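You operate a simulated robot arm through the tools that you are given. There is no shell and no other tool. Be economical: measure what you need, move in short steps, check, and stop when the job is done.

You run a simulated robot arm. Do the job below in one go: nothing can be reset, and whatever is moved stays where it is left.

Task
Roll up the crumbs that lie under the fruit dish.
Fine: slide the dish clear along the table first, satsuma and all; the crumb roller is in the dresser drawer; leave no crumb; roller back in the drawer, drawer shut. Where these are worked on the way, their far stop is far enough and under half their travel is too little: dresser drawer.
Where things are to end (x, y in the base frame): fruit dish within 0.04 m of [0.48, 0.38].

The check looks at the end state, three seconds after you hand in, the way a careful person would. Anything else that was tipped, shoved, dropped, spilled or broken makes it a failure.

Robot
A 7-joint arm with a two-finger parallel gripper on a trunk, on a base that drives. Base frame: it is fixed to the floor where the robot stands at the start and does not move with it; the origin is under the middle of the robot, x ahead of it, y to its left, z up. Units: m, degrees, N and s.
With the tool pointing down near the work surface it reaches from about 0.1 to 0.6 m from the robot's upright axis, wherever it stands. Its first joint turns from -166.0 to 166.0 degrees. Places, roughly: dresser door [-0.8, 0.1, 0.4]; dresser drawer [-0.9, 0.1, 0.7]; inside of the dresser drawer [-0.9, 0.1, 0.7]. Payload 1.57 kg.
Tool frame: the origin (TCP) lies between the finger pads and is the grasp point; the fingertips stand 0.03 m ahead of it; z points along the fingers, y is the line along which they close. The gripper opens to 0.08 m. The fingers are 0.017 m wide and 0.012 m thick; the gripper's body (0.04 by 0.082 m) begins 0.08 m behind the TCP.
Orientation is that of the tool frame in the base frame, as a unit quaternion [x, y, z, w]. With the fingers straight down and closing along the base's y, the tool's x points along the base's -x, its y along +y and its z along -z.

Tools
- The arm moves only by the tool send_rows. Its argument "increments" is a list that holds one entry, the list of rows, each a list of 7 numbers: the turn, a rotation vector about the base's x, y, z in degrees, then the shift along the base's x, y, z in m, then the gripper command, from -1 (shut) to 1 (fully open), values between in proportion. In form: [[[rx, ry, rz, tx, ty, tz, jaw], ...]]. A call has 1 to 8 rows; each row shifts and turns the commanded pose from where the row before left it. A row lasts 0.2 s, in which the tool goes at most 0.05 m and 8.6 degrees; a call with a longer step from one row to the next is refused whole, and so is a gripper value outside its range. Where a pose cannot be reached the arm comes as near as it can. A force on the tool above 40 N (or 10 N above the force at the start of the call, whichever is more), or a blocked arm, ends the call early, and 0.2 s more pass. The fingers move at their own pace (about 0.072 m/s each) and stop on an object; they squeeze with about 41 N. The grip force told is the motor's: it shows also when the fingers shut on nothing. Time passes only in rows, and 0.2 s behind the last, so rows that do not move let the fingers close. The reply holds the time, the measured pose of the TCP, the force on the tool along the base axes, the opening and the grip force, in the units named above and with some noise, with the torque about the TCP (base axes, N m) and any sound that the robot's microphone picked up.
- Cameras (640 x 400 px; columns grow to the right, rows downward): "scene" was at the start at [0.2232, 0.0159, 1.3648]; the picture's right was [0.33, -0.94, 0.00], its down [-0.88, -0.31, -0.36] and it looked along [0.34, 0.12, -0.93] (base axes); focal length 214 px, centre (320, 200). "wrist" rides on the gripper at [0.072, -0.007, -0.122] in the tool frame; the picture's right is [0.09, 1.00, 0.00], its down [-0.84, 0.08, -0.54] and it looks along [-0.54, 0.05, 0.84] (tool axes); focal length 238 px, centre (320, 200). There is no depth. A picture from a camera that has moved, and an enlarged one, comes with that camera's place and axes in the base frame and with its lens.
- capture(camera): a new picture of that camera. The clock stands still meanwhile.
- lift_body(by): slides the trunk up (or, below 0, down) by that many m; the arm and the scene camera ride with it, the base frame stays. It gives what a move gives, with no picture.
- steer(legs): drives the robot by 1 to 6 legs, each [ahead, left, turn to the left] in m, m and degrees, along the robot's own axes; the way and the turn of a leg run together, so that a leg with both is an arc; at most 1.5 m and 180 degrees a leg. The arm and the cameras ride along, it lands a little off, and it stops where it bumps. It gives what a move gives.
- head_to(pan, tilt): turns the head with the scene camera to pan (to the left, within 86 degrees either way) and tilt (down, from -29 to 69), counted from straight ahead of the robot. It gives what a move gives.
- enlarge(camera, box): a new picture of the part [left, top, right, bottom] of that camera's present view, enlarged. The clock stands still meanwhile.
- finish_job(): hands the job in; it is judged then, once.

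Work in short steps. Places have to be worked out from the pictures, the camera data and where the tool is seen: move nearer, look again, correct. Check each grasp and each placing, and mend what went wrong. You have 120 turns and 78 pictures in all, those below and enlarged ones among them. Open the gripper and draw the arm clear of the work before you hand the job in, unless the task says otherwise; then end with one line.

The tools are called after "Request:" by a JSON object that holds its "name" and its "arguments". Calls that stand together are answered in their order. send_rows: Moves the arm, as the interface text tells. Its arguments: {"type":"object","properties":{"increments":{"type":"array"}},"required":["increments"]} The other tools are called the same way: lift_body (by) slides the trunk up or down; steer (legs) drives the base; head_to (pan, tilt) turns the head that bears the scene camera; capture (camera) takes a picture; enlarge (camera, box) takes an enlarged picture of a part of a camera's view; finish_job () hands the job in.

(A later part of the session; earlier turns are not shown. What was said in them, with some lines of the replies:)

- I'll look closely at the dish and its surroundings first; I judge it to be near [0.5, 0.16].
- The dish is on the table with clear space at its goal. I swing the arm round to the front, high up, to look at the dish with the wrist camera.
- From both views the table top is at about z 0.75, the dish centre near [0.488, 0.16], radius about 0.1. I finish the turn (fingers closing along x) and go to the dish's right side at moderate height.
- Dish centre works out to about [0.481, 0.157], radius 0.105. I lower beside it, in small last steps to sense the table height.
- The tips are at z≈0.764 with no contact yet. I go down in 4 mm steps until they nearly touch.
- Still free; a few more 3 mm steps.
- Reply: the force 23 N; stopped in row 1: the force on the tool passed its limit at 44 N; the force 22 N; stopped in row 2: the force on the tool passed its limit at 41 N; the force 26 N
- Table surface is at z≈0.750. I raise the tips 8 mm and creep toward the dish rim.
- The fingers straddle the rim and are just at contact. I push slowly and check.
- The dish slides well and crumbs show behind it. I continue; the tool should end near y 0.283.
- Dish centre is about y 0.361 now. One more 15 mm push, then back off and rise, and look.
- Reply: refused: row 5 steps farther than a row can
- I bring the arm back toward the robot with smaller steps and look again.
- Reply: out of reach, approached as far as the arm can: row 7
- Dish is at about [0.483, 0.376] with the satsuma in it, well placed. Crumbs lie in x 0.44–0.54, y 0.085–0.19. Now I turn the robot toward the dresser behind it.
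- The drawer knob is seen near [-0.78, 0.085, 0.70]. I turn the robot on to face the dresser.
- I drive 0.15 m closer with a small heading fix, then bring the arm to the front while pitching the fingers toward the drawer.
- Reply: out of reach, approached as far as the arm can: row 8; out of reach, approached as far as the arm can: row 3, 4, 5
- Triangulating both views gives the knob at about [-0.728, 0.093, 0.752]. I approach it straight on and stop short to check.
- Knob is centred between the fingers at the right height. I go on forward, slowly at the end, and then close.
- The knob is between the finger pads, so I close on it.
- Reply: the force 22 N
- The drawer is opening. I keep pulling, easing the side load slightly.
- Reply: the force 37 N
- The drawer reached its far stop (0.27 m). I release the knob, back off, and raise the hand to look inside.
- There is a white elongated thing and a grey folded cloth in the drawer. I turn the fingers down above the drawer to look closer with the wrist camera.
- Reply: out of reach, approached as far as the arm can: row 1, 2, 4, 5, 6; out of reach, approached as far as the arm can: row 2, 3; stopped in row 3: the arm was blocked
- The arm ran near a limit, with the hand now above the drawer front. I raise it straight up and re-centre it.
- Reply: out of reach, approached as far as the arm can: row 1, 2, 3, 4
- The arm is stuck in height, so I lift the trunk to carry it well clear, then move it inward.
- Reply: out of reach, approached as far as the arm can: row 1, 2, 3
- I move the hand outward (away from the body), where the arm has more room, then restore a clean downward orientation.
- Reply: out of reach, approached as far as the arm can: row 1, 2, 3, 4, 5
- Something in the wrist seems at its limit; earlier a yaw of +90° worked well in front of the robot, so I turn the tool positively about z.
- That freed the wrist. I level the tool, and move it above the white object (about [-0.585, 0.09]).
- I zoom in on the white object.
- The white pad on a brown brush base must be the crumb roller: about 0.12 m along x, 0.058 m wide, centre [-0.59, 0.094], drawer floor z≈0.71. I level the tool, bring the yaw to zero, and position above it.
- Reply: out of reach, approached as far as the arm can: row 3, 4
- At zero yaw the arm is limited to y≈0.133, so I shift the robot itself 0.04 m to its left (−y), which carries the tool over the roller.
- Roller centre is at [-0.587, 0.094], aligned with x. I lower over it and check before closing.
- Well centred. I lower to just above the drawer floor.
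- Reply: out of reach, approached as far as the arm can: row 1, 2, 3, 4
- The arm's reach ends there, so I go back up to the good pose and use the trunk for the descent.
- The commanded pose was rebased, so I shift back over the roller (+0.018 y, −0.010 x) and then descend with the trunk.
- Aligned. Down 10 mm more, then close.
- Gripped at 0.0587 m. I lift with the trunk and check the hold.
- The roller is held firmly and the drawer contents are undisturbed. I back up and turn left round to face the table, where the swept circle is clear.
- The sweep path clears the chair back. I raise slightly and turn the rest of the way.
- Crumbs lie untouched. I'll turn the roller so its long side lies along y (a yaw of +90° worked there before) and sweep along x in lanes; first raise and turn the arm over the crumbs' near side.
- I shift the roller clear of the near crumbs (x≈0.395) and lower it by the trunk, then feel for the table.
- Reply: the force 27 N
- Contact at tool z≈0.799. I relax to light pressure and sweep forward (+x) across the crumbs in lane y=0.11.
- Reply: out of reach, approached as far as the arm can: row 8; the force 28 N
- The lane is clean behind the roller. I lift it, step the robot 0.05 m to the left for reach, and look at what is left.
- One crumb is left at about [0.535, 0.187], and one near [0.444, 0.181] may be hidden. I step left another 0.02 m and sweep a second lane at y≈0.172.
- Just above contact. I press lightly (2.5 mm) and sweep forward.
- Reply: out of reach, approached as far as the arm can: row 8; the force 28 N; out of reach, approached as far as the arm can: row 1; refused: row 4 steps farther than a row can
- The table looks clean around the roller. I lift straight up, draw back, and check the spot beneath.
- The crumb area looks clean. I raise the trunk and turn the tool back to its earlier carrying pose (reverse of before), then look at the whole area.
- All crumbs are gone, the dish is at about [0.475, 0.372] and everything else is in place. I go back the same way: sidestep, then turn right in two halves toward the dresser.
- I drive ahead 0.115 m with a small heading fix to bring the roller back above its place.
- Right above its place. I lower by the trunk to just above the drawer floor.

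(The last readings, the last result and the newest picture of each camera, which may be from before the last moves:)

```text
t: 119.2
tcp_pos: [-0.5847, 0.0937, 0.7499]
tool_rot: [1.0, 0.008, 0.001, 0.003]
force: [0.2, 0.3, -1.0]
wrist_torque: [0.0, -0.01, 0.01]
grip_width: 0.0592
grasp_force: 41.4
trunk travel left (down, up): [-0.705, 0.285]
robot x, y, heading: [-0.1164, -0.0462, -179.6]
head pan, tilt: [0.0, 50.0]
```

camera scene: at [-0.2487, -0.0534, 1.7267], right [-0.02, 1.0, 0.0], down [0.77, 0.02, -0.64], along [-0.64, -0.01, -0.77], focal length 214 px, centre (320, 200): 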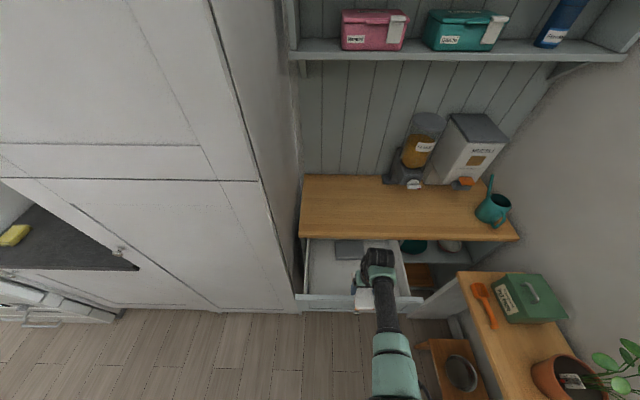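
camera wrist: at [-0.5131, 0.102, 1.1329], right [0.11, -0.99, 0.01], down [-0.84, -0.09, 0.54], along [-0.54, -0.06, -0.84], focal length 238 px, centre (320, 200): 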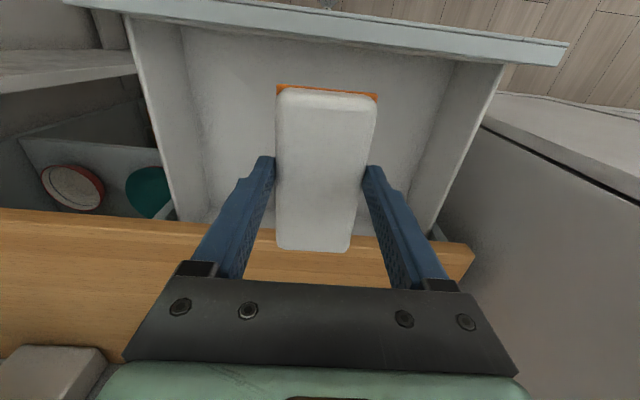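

About a millimetre off the floor; I open the fingers and raise the trunk, then check.

Request:
{"name": "lift_body", "arguments": {"by": -0.001}}

Request:
{"name": "send_rows", "arguments": {"increments": [[[0, 0, 0, 0, 0, 0, 1], [0, 0, 0, 0, 0, 0, 1], [0, 0, 0, 0, 0, 0, 1]]]}}

Request:
{"name": "lift_body", "arguments": {"by": 0.25}}

Request:
{"name": "capture", "arguments": {"camera": "wrist"}}

```text
t: 119.7
tcp_pos: [-0.5861, 0.0938, 0.7491]
tool_rot: [1.0, 0.008, 0.001, 0.003]
force: [0.0, 0.0, -0.2]
wrist_torque: [-0.02, -0.02, -0.01]
grip_width: 0.0592
grasp_force: 40.8
trunk travel left (down, up): [-0.704, 0.286]
robot x, y, heading: [-0.1128, -0.049, -179.4]
head pan, tilt: [0.0, 50.0]
```

```text
t: 120.5
tcp_pos: [-0.585, 0.0949, 0.7496]
tool_rot: [1.0, 0.007, 0.001, 0.003]
force: [0.1, -0.8, -0.8]
wrist_torque: [-0.01, 0.0, -0.01]
grip_width: 0.0803
grasp_force: 0.0
trunk travel left (down, up): [-0.704, 0.286]
robot x, y, heading: [-0.1145, -0.05, -179.4]
head pan, tilt: [0.0, 50.0]
```

```text
t: 123.1
tcp_pos: [-0.5842, 0.0942, 0.999]
tool_rot: [1.0, 0.007, 0.001, 0.003]
force: [-0.9, -0.9, -0.6]
wrist_torque: [-0.02, 0.0, 0.0]
grip_width: 0.0801
grasp_force: 0.0
trunk travel left (down, up): [-0.954, 0.036]
robot x, y, heading: [-0.1174, -0.0494, -179.5]
head pan, tilt: [0.0, 50.0]
```

```text
16 pictures are left
camera wrist: at [-0.5138, 0.102, 1.1216], right [0.11, -0.99, 0.01], down [-0.84, -0.09, 0.54], along [-0.54, -0.06, -0.84], focal length 238 px, centre (320, 200)
```

wrist: 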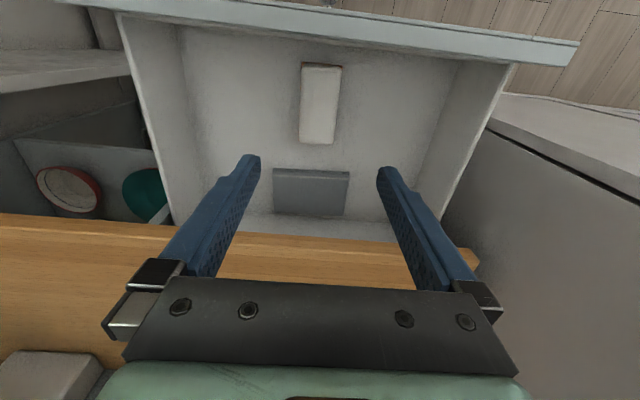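

The roller lies back in the drawer and is released. To shut the drawer I'll push the knob with closed, downward fingers: first back the robot up and retract the arm a little so the hand clears the drawer front.

Request:
{"name": "steer", "arguments": {"legs": [[-0.13, 0, -0.5]]}}

Request:
{"name": "send_rows", "arguments": {"increments": [[[0, 0, 0, 0.02, 0, 0, -1], [0, 0, 0, 0.02, 0, 0, -1], [0, 0, 0, 0.02, 0, 0, -1], [0, 0, 0, 0, 0, 0, -1]]]}}

Request:
{"name": "capture", "arguments": {"camera": "wrist"}}

```text
t: 124.4
tcp_pos: [-0.4542, 0.0975, 0.999]
tool_rot: [1.0, 0.003, 0.001, 0.003]
force: [0.2, 1.0, 0.0]
wrist_torque: [0.01, 0.0, -0.01]
grip_width: 0.0801
grasp_force: 0.0
trunk travel left (down, up): [-0.954, 0.036]
robot x, y, heading: [0.0175, -0.0505, 180.2]
head pan, tilt: [0.0, 50.0]
```

```text
t: 125.4
tcp_pos: [-0.393, 0.0964, 0.9993]
tool_rot: [1.0, 0.002, 0.001, 0.003]
force: [-0.9, -0.4, 1.0]
wrist_torque: [-0.01, -0.01, 0.02]
grip_width: 0.0
grasp_force: 21.4
trunk travel left (down, up): [-0.954, 0.036]
robot x, y, heading: [0.0142, -0.0477, 179.9]
head pan, tilt: [0.0, 50.0]
```

```text
15 pictures are left
camera wrist: at [-0.3212, 0.1037, 1.1216], right [0.1, -1.0, 0.01], down [-0.84, -0.08, 0.54], along [-0.54, -0.06, -0.84], focal length 238 px, centre (320, 200)
```

wrist: 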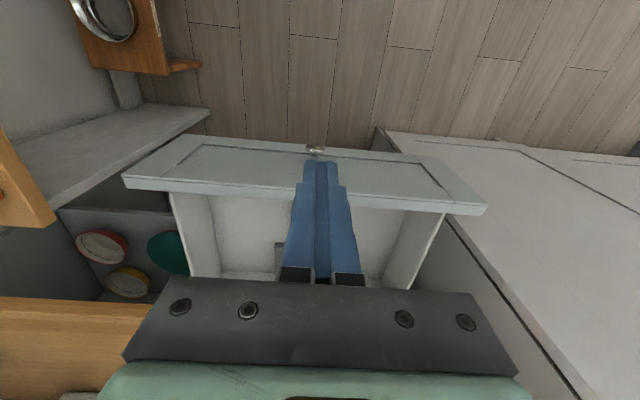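

The knob is at about x −0.46, y 0.095, so the hand at x −0.393 clears it. I lower the trunk to knob height.

Request:
{"name": "lift_body", "arguments": {"by": -0.245}}

Request:
{"name": "capture", "arguments": {"camera": "scene"}}

```text
t: 127.9
tcp_pos: [-0.3932, 0.0969, 0.7556]
tool_rot: [1.0, 0.002, 0.001, 0.002]
force: [-0.1, 1.1, 0.1]
wrist_torque: [0.01, -0.03, 0.01]
grip_width: 0.0
grasp_force: 21.5
trunk travel left (down, up): [-0.709, 0.281]
robot x, y, heading: [0.0138, -0.0485, 179.9]
head pan, tilt: [0.0, 50.0]
```

```text
14 pictures are left
camera scene: at [-0.2323, -0.0488, 1.4708], right [0.0, 1.0, 0.0], down [0.77, 0.0, -0.64], along [-0.64, 0.0, -0.77], focal length 214 px, centre (320, 200)
```

scene: 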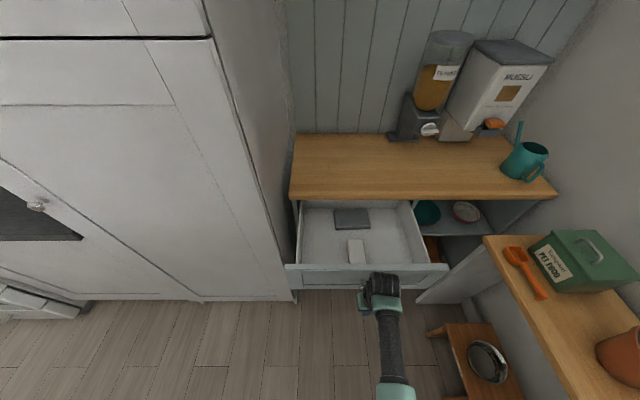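

Fingers are in front of the knob at its height. I drive ahead 0.2 m to push the drawer in part way.

Request:
{"name": "steer", "arguments": {"legs": [[0.2, 0, 0]]}}

Request:
{"name": "capture", "arguments": {"camera": "scene"}}

```text
t: 129.5
tcp_pos: [-0.5898, 0.096, 0.7532]
tool_rot: [1.0, 0.002, 0.001, 0.003]
force: [0.3, 0.3, 0.0]
wrist_torque: [-0.01, 0.0, 0.01]
grip_width: 0.0001
grasp_force: 21.0
trunk travel left (down, up): [-0.709, 0.281]
robot x, y, heading: [-0.1818, -0.047, 179.6]
head pan, tilt: [0.0, 50.0]
```

```text
13 pictures are left
camera scene: at [-0.4305, -0.0485, 1.4706], right [0.0, 1.0, 0.0], down [0.77, 0.0, -0.64], along [-0.64, 0.0, -0.77], focal length 214 px, centre (320, 200)
```

scene: 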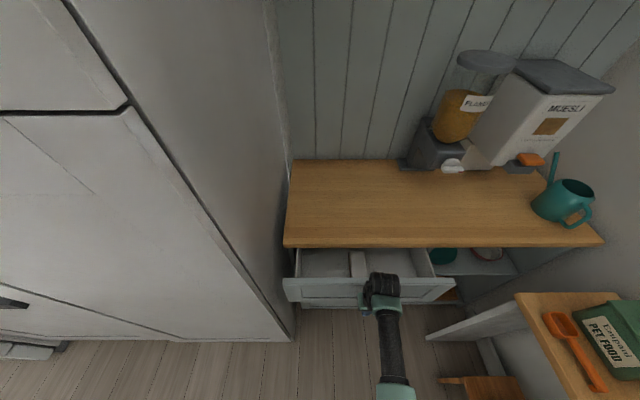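

It is sliding in. I drive 0.09 m more and then finish with the arm.

Request:
{"name": "steer", "arguments": {"legs": [[0.09, 0, 0]]}}

Request:
{"name": "send_rows", "arguments": {"increments": [[[0, 0, 0, -0.008, 0, 0, -1], [0, 0, 0, -0.006, 0, 0, -1], [0, 0, 0, 0, 0, 0, -1]]]}}

Request:
{"name": "enlarge", "arguments": {"camera": "scene", "box": [260, 200, 460, 330]}}

```text
t: 130.6
tcp_pos: [-0.6804, 0.0979, 0.7544]
tool_rot: [1.0, 0.002, 0.001, 0.002]
force: [0.6, 0.2, -0.9]
wrist_torque: [-0.01, -0.01, 0.01]
grip_width: 0.0001
grasp_force: 21.5
trunk travel left (down, up): [-0.709, 0.281]
robot x, y, heading: [-0.2714, -0.0458, 179.6]
head pan, tilt: [0.0, 50.0]
```

```text
t: 131.4
tcp_pos: [-0.6934, 0.098, 0.7557]
tool_rot: [1.0, 0.002, 0.001, 0.002]
force: [-0.7, -0.1, 0.1]
wrist_torque: [0.02, -0.01, 0.02]
grip_width: 0.0
grasp_force: 21.6
trunk travel left (down, up): [-0.709, 0.281]
robot x, y, heading: [-0.2712, -0.0446, 179.7]
head pan, tilt: [0.0, 50.0]
```

```text
3.08 times, centred on (360, 265) of scene
camera zoom: at [-0.52, -0.0475, 1.4708], right [0.01, 1.0, 0.0], down [0.77, 0.0, -0.64], along [-0.64, 0.0, -0.77], focal length 660 px, centre (197, 0)
```

zoom: 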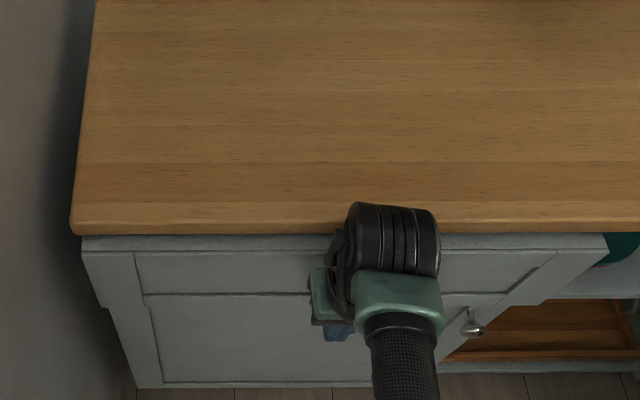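

Still about a centimetre open. I keep pressing in small steps until it seats (force rises).

Request:
{"name": "send_rows", "arguments": {"increments": [[[0, 0, 0, -0.005, 0, 0, -1], [0, 0, 0, -0.005, 0, 0, -1], [0, 0, 0, -0.004, 0, 0, -1], [0, 0, 0, -0.004, 0, 0, -1], [0, 0, 0, -0.004, 0, 0, -1], [0, 0, 0, 0, 0, 0, -1]]]}}

Request:
{"name": "enlarge", "arguments": {"camera": "scene", "box": [260, 200, 460, 330]}}

```text
t: 132.7
tcp_pos: [-0.709, 0.0973, 0.7522]
tool_rot: [1.0, -0.001, 0.009, 0.005]
force: [17.7, 0.6, 6.2]
wrist_torque: [-0.26, 2.27, 0.2]
grip_width: 0.0
grasp_force: 20.8
trunk travel left (down, up): [-0.709, 0.281]
robot x, y, heading: [-0.267, -0.0481, 179.9]
head pan, tilt: [0.0, 50.0]
stopped in row 6: the force on the tool passed its limit at 44 N (the readings are from after the stop); the commanded pose is now the measured one
```

```text
3.08 times, centred on (360, 265) of scene
camera zoom: at [-0.5164, -0.0479, 1.4715], right [0.01, 1.0, 0.0], down [0.76, 0.0, -0.64], along [-0.64, 0.0, -0.76], focal length 660 px, centre (197, 0)
```

zoom: 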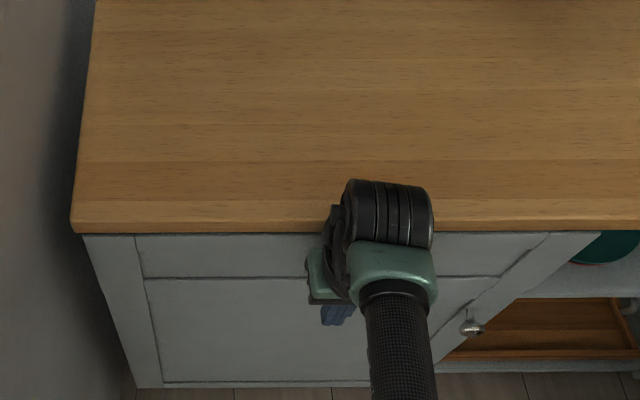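

The force peaked, but the torque suggests the wrist may touch the counter edge, so I back off and check how far the drawer is shut.

Request:
{"name": "send_rows", "arguments": {"increments": [[[0, 0, 0, 0.02, 0, 0, -1], [0, 0, 0, 0.03, 0, 0, -1]]]}}

Request:
{"name": "steer", "arguments": {"legs": [[-0.16, 0, 0]]}}

Request:
{"name": "enlarge", "arguments": {"camera": "scene", "box": [260, 180, 460, 310]}}

Request:
{"name": "enlarge", "arguments": {"camera": "wrist", "box": [160, 100, 480, 300]}}

```text
t: 133.3
tcp_pos: [-0.6619, 0.0969, 0.7516]
tool_rot: [1.0, 0.001, 0.006, 0.004]
force: [-0.5, 0.2, -1.1]
wrist_torque: [0.01, -0.01, 0.02]
grip_width: 0.0
grasp_force: 21.4
trunk travel left (down, up): [-0.709, 0.281]
robot x, y, heading: [-0.2742, -0.0466, 179.4]
head pan, tilt: [0.0, 50.0]
```

```text
t: 134.7
tcp_pos: [-0.5029, 0.0959, 0.7504]
tool_rot: [1.0, 0.0, 0.006, 0.005]
force: [0.2, -1.1, -0.3]
wrist_torque: [0.01, 0.0, 0.02]
grip_width: 0.0
grasp_force: 21.1
trunk travel left (down, up): [-0.709, 0.281]
robot x, y, heading: [-0.113, -0.046, 179.6]
head pan, tilt: [0.0, 50.0]
```

```text
3.08 times, centred on (360, 245) of scene
camera zoom: at [-0.3601, -0.0482, 1.4709], right [0.01, 1.0, 0.0], down [0.77, 0.0, -0.64], along [-0.64, 0.0, -0.77], focal length 660 px, centre (197, 62)
```

zoom: 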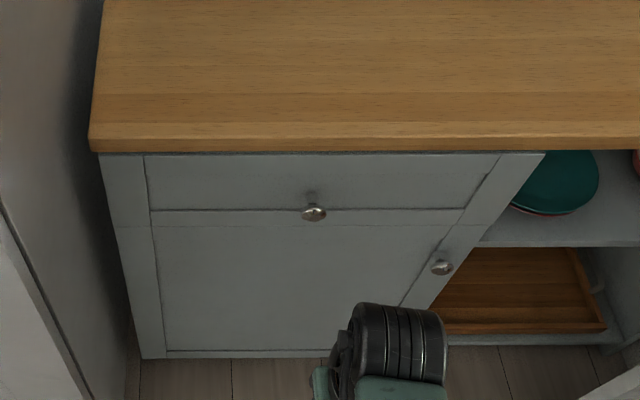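

```text
2.00 times, centred on (320, 200) of wrist
camera zoom: at [-0.4332, 0.1033, 0.8744], right [0.09, -1.0, 0.01], down [-0.84, -0.07, 0.53], along [-0.53, -0.06, -0.85], focal length 477 px, centre (320, 200)
```

zoom: 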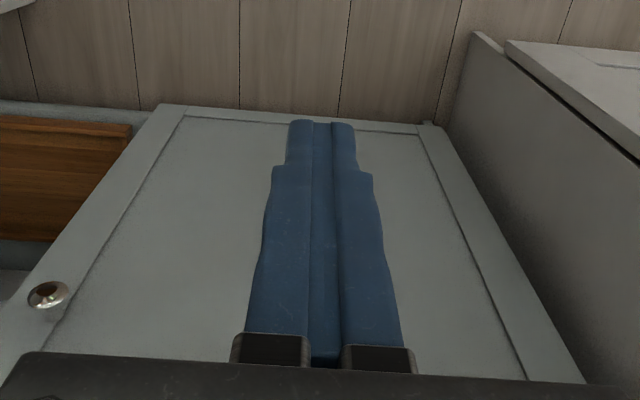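

The drawer looks shut, but the knob reads a few millimetres proud (−0.722 vs −0.728). To be sure, I tilt the fingertips forward so that the hand clears the counter and press the knob again.

Request:
{"name": "send_rows", "arguments": {"increments": [[[0, 8, 0, 0, 0, 0.007, -1], [0, 8, 0, 0, 0, 0.007, -1], [0, 8, 0, 0, 0, 0.007, -1], [0, 8, 0, 0, 0, 0.006, -1], [0, 0, 0, 0, 0, 0, -1]]]}}

Request:
{"name": "steer", "arguments": {"legs": [[0.14, 0, 0]]}}

Request:
{"name": "enlarge", "arguments": {"camera": "scene", "box": [260, 200, 460, 330]}}

```text
t: 135.9
tcp_pos: [-0.505, 0.0949, 0.7801]
tool_rot: [0.963, 0.001, -0.271, 0.004]
force: [-0.7, -0.7, 0.5]
wrist_torque: [0.0, 0.01, 0.0]
grip_width: 0.0001
grasp_force: 21.4
trunk travel left (down, up): [-0.709, 0.281]
robot x, y, heading: [-0.1159, -0.0456, 179.6]
head pan, tilt: [0.0, 50.0]
```

```text
t: 137.3
tcp_pos: [-0.6438, 0.0982, 0.7791]
tool_rot: [0.963, -0.001, -0.269, 0.003]
force: [0.0, 0.4, -0.5]
wrist_torque: [0.03, -0.03, -0.02]
grip_width: 0.0
grasp_force: 20.5
trunk travel left (down, up): [-0.709, 0.281]
robot x, y, heading: [-0.2561, -0.042, 179.6]
head pan, tilt: [0.0, 50.0]
```

```text
3.08 times, centred on (360, 265) of scene
camera zoom: at [-0.5024, -0.0457, 1.4706], right [0.01, 1.0, 0.0], down [0.77, -0.01, -0.64], along [-0.64, 0.01, -0.77], focal length 660 px, centre (197, 0)
```

zoom: 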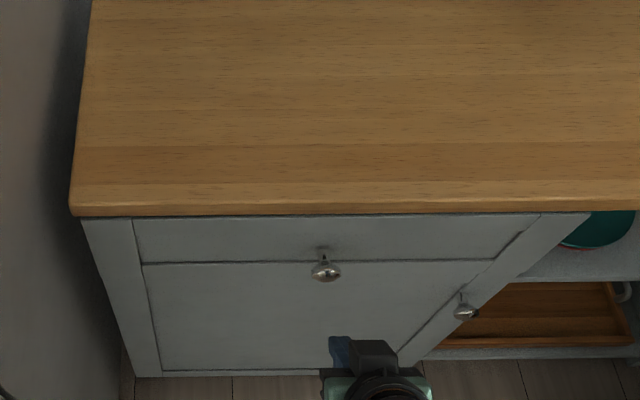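

Now I push on with the arm in small steps until the force rises.

Request:
{"name": "send_rows", "arguments": {"increments": [[[0, 0, 0, -0.012, -0.002, 0, -1], [0, 0, 0, -0.01, 0, 0, -1], [0, 0, 0, -0.006, 0, 0, -1], [0, 0, 0, -0.005, 0, 0, -1], [0, 0, 0, -0.004, 0, 0, -1], [0, 0, 0, -0.004, 0, 0, -1], [0, 0, 0, -0.004, 0, 0, -1], [0, 0, 0, 0, 0, 0, -1]]]}}

Request:
{"name": "enlarge", "arguments": {"camera": "scene", "box": [260, 200, 460, 330]}}

```text
t: 139.1
tcp_pos: [-0.6899, 0.0972, 0.7794]
tool_rot: [0.963, -0.001, -0.269, 0.004]
force: [-0.5, 0.8, -0.3]
wrist_torque: [-0.03, 0.0, 0.02]
grip_width: 0.0
grasp_force: 21.5
trunk travel left (down, up): [-0.709, 0.281]
robot x, y, heading: [-0.256, -0.0457, 179.6]
head pan, tilt: [0.0, 50.0]
```

```text
3.08 times, centred on (360, 265) of scene
camera zoom: at [-0.5015, -0.0457, 1.4708], right [0.01, 1.0, 0.0], down [0.77, -0.01, -0.64], along [-0.64, 0.01, -0.77], focal length 660 px, centre (197, 0)
```

zoom: 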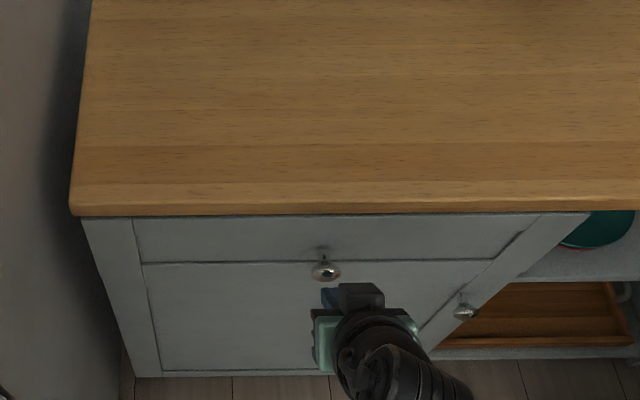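

No contact yet; the tip is just before the knob. A few more small steps.

Request:
{"name": "send_rows", "arguments": {"increments": [[[0, 0, 0, -0.004, 0, 0, -1], [0, 0, 0, -0.004, 0, 0, -1], [0, 0, 0, -0.003, 0, 0, -1], [0, 0, 0, -0.003, 0, 0, -1], [0, 0, 0, -0.003, 0, 0, -1], [0, 0, 0, 0, 0, 0, -1]]]}}

Request:
{"name": "enlarge", "arguments": {"camera": "scene", "box": [260, 200, 460, 330]}}

```text
t: 140.5
tcp_pos: [-0.7015, 0.0959, 0.778]
tool_rot: [0.964, -0.002, -0.266, 0.003]
force: [28.5, -0.7, 9.2]
wrist_torque: [0.01, -0.37, 0.05]
grip_width: 0.0
grasp_force: 21.4
trunk travel left (down, up): [-0.709, 0.281]
robot x, y, heading: [-0.2546, -0.0481, 179.5]
head pan, tilt: [0.0, 50.0]
```

```text
3.08 times, centred on (360, 265) of scene
camera zoom: at [-0.4979, -0.0459, 1.4715], right [0.01, 1.0, 0.0], down [0.76, -0.01, -0.65], along [-0.64, 0.01, -0.76], focal length 660 px, centre (197, 0)
```

zoom: 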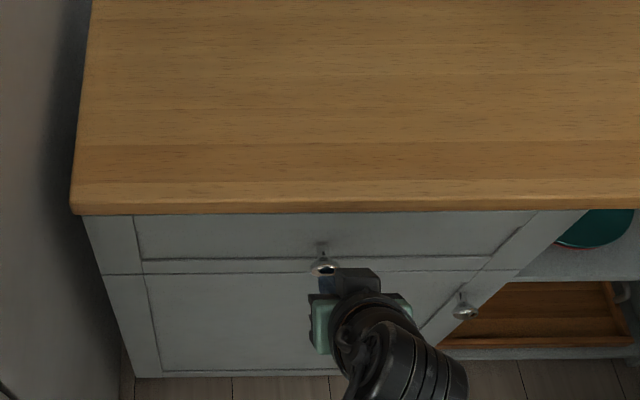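

Now the seam between drawer and door shows as it did at the start, with 28 N at the knob itself: it is seated. I back off and view it once more.

Request:
{"name": "send_rows", "arguments": {"increments": [[[0, 0, 0, 0.01, 0, 0, -1], [0, 0, 0, 0.03, 0, 0, -1], [0, 0, 0, 0.03, 0, 0, 1]]]}}

Request:
{"name": "steer", "arguments": {"legs": [[-0.2, 0, 0]]}}

Request:
{"name": "enlarge", "arguments": {"camera": "scene", "box": [260, 150, 460, 280]}}

```text
t: 141.3
tcp_pos: [-0.6369, 0.0985, 0.7789]
tool_rot: [0.962, -0.002, -0.272, 0.004]
force: [-0.1, 0.9, 0.3]
wrist_torque: [-0.02, 0.0, 0.03]
grip_width: 0.0523
grasp_force: 0.0
trunk travel left (down, up): [-0.709, 0.281]
robot x, y, heading: [-0.2563, -0.0467, 179.4]
head pan, tilt: [0.0, 50.0]
```

```text
t: 142.9
tcp_pos: [-0.4372, 0.0968, 0.7776]
tool_rot: [0.963, -0.001, -0.27, 0.004]
force: [-0.1, -1.0, 0.4]
wrist_torque: [0.02, 0.0, -0.05]
grip_width: 0.0798
grasp_force: 0.0
trunk travel left (down, up): [-0.709, 0.281]
robot x, y, heading: [-0.0566, -0.0494, 179.4]
head pan, tilt: [0.0, 50.0]
```

```text
3.08 times, centred on (360, 215) of scene
camera zoom: at [-0.3027, -0.0483, 1.4709], right [0.01, 1.0, 0.0], down [0.77, -0.01, -0.64], along [-0.64, 0.01, -0.77], focal length 660 px, centre (197, 154)
```

zoom: 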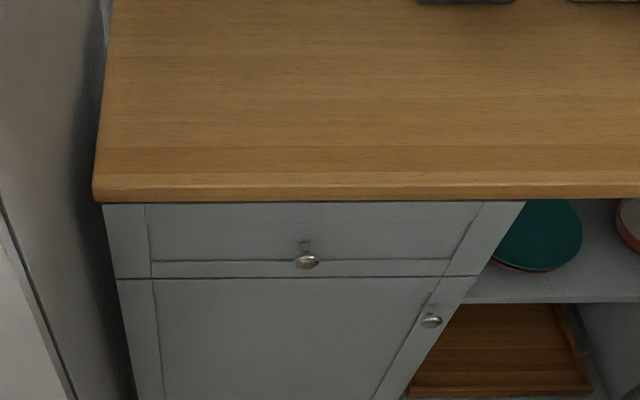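

The drawer is shut with the roller inside. The crumbs are gone, the dish with its satsuma is near [0.48, 0.375], and the gripper is open and clear, so I hand in.

Request:
{"name": "finish_job", "arguments": {}}

```text
The job is handed in.
```

I handed in the job: the dish and its satsuma sit at about [0.475, 0.372], no crumbs show on the table in the last pictures, and the roller is back in the shut drawer.
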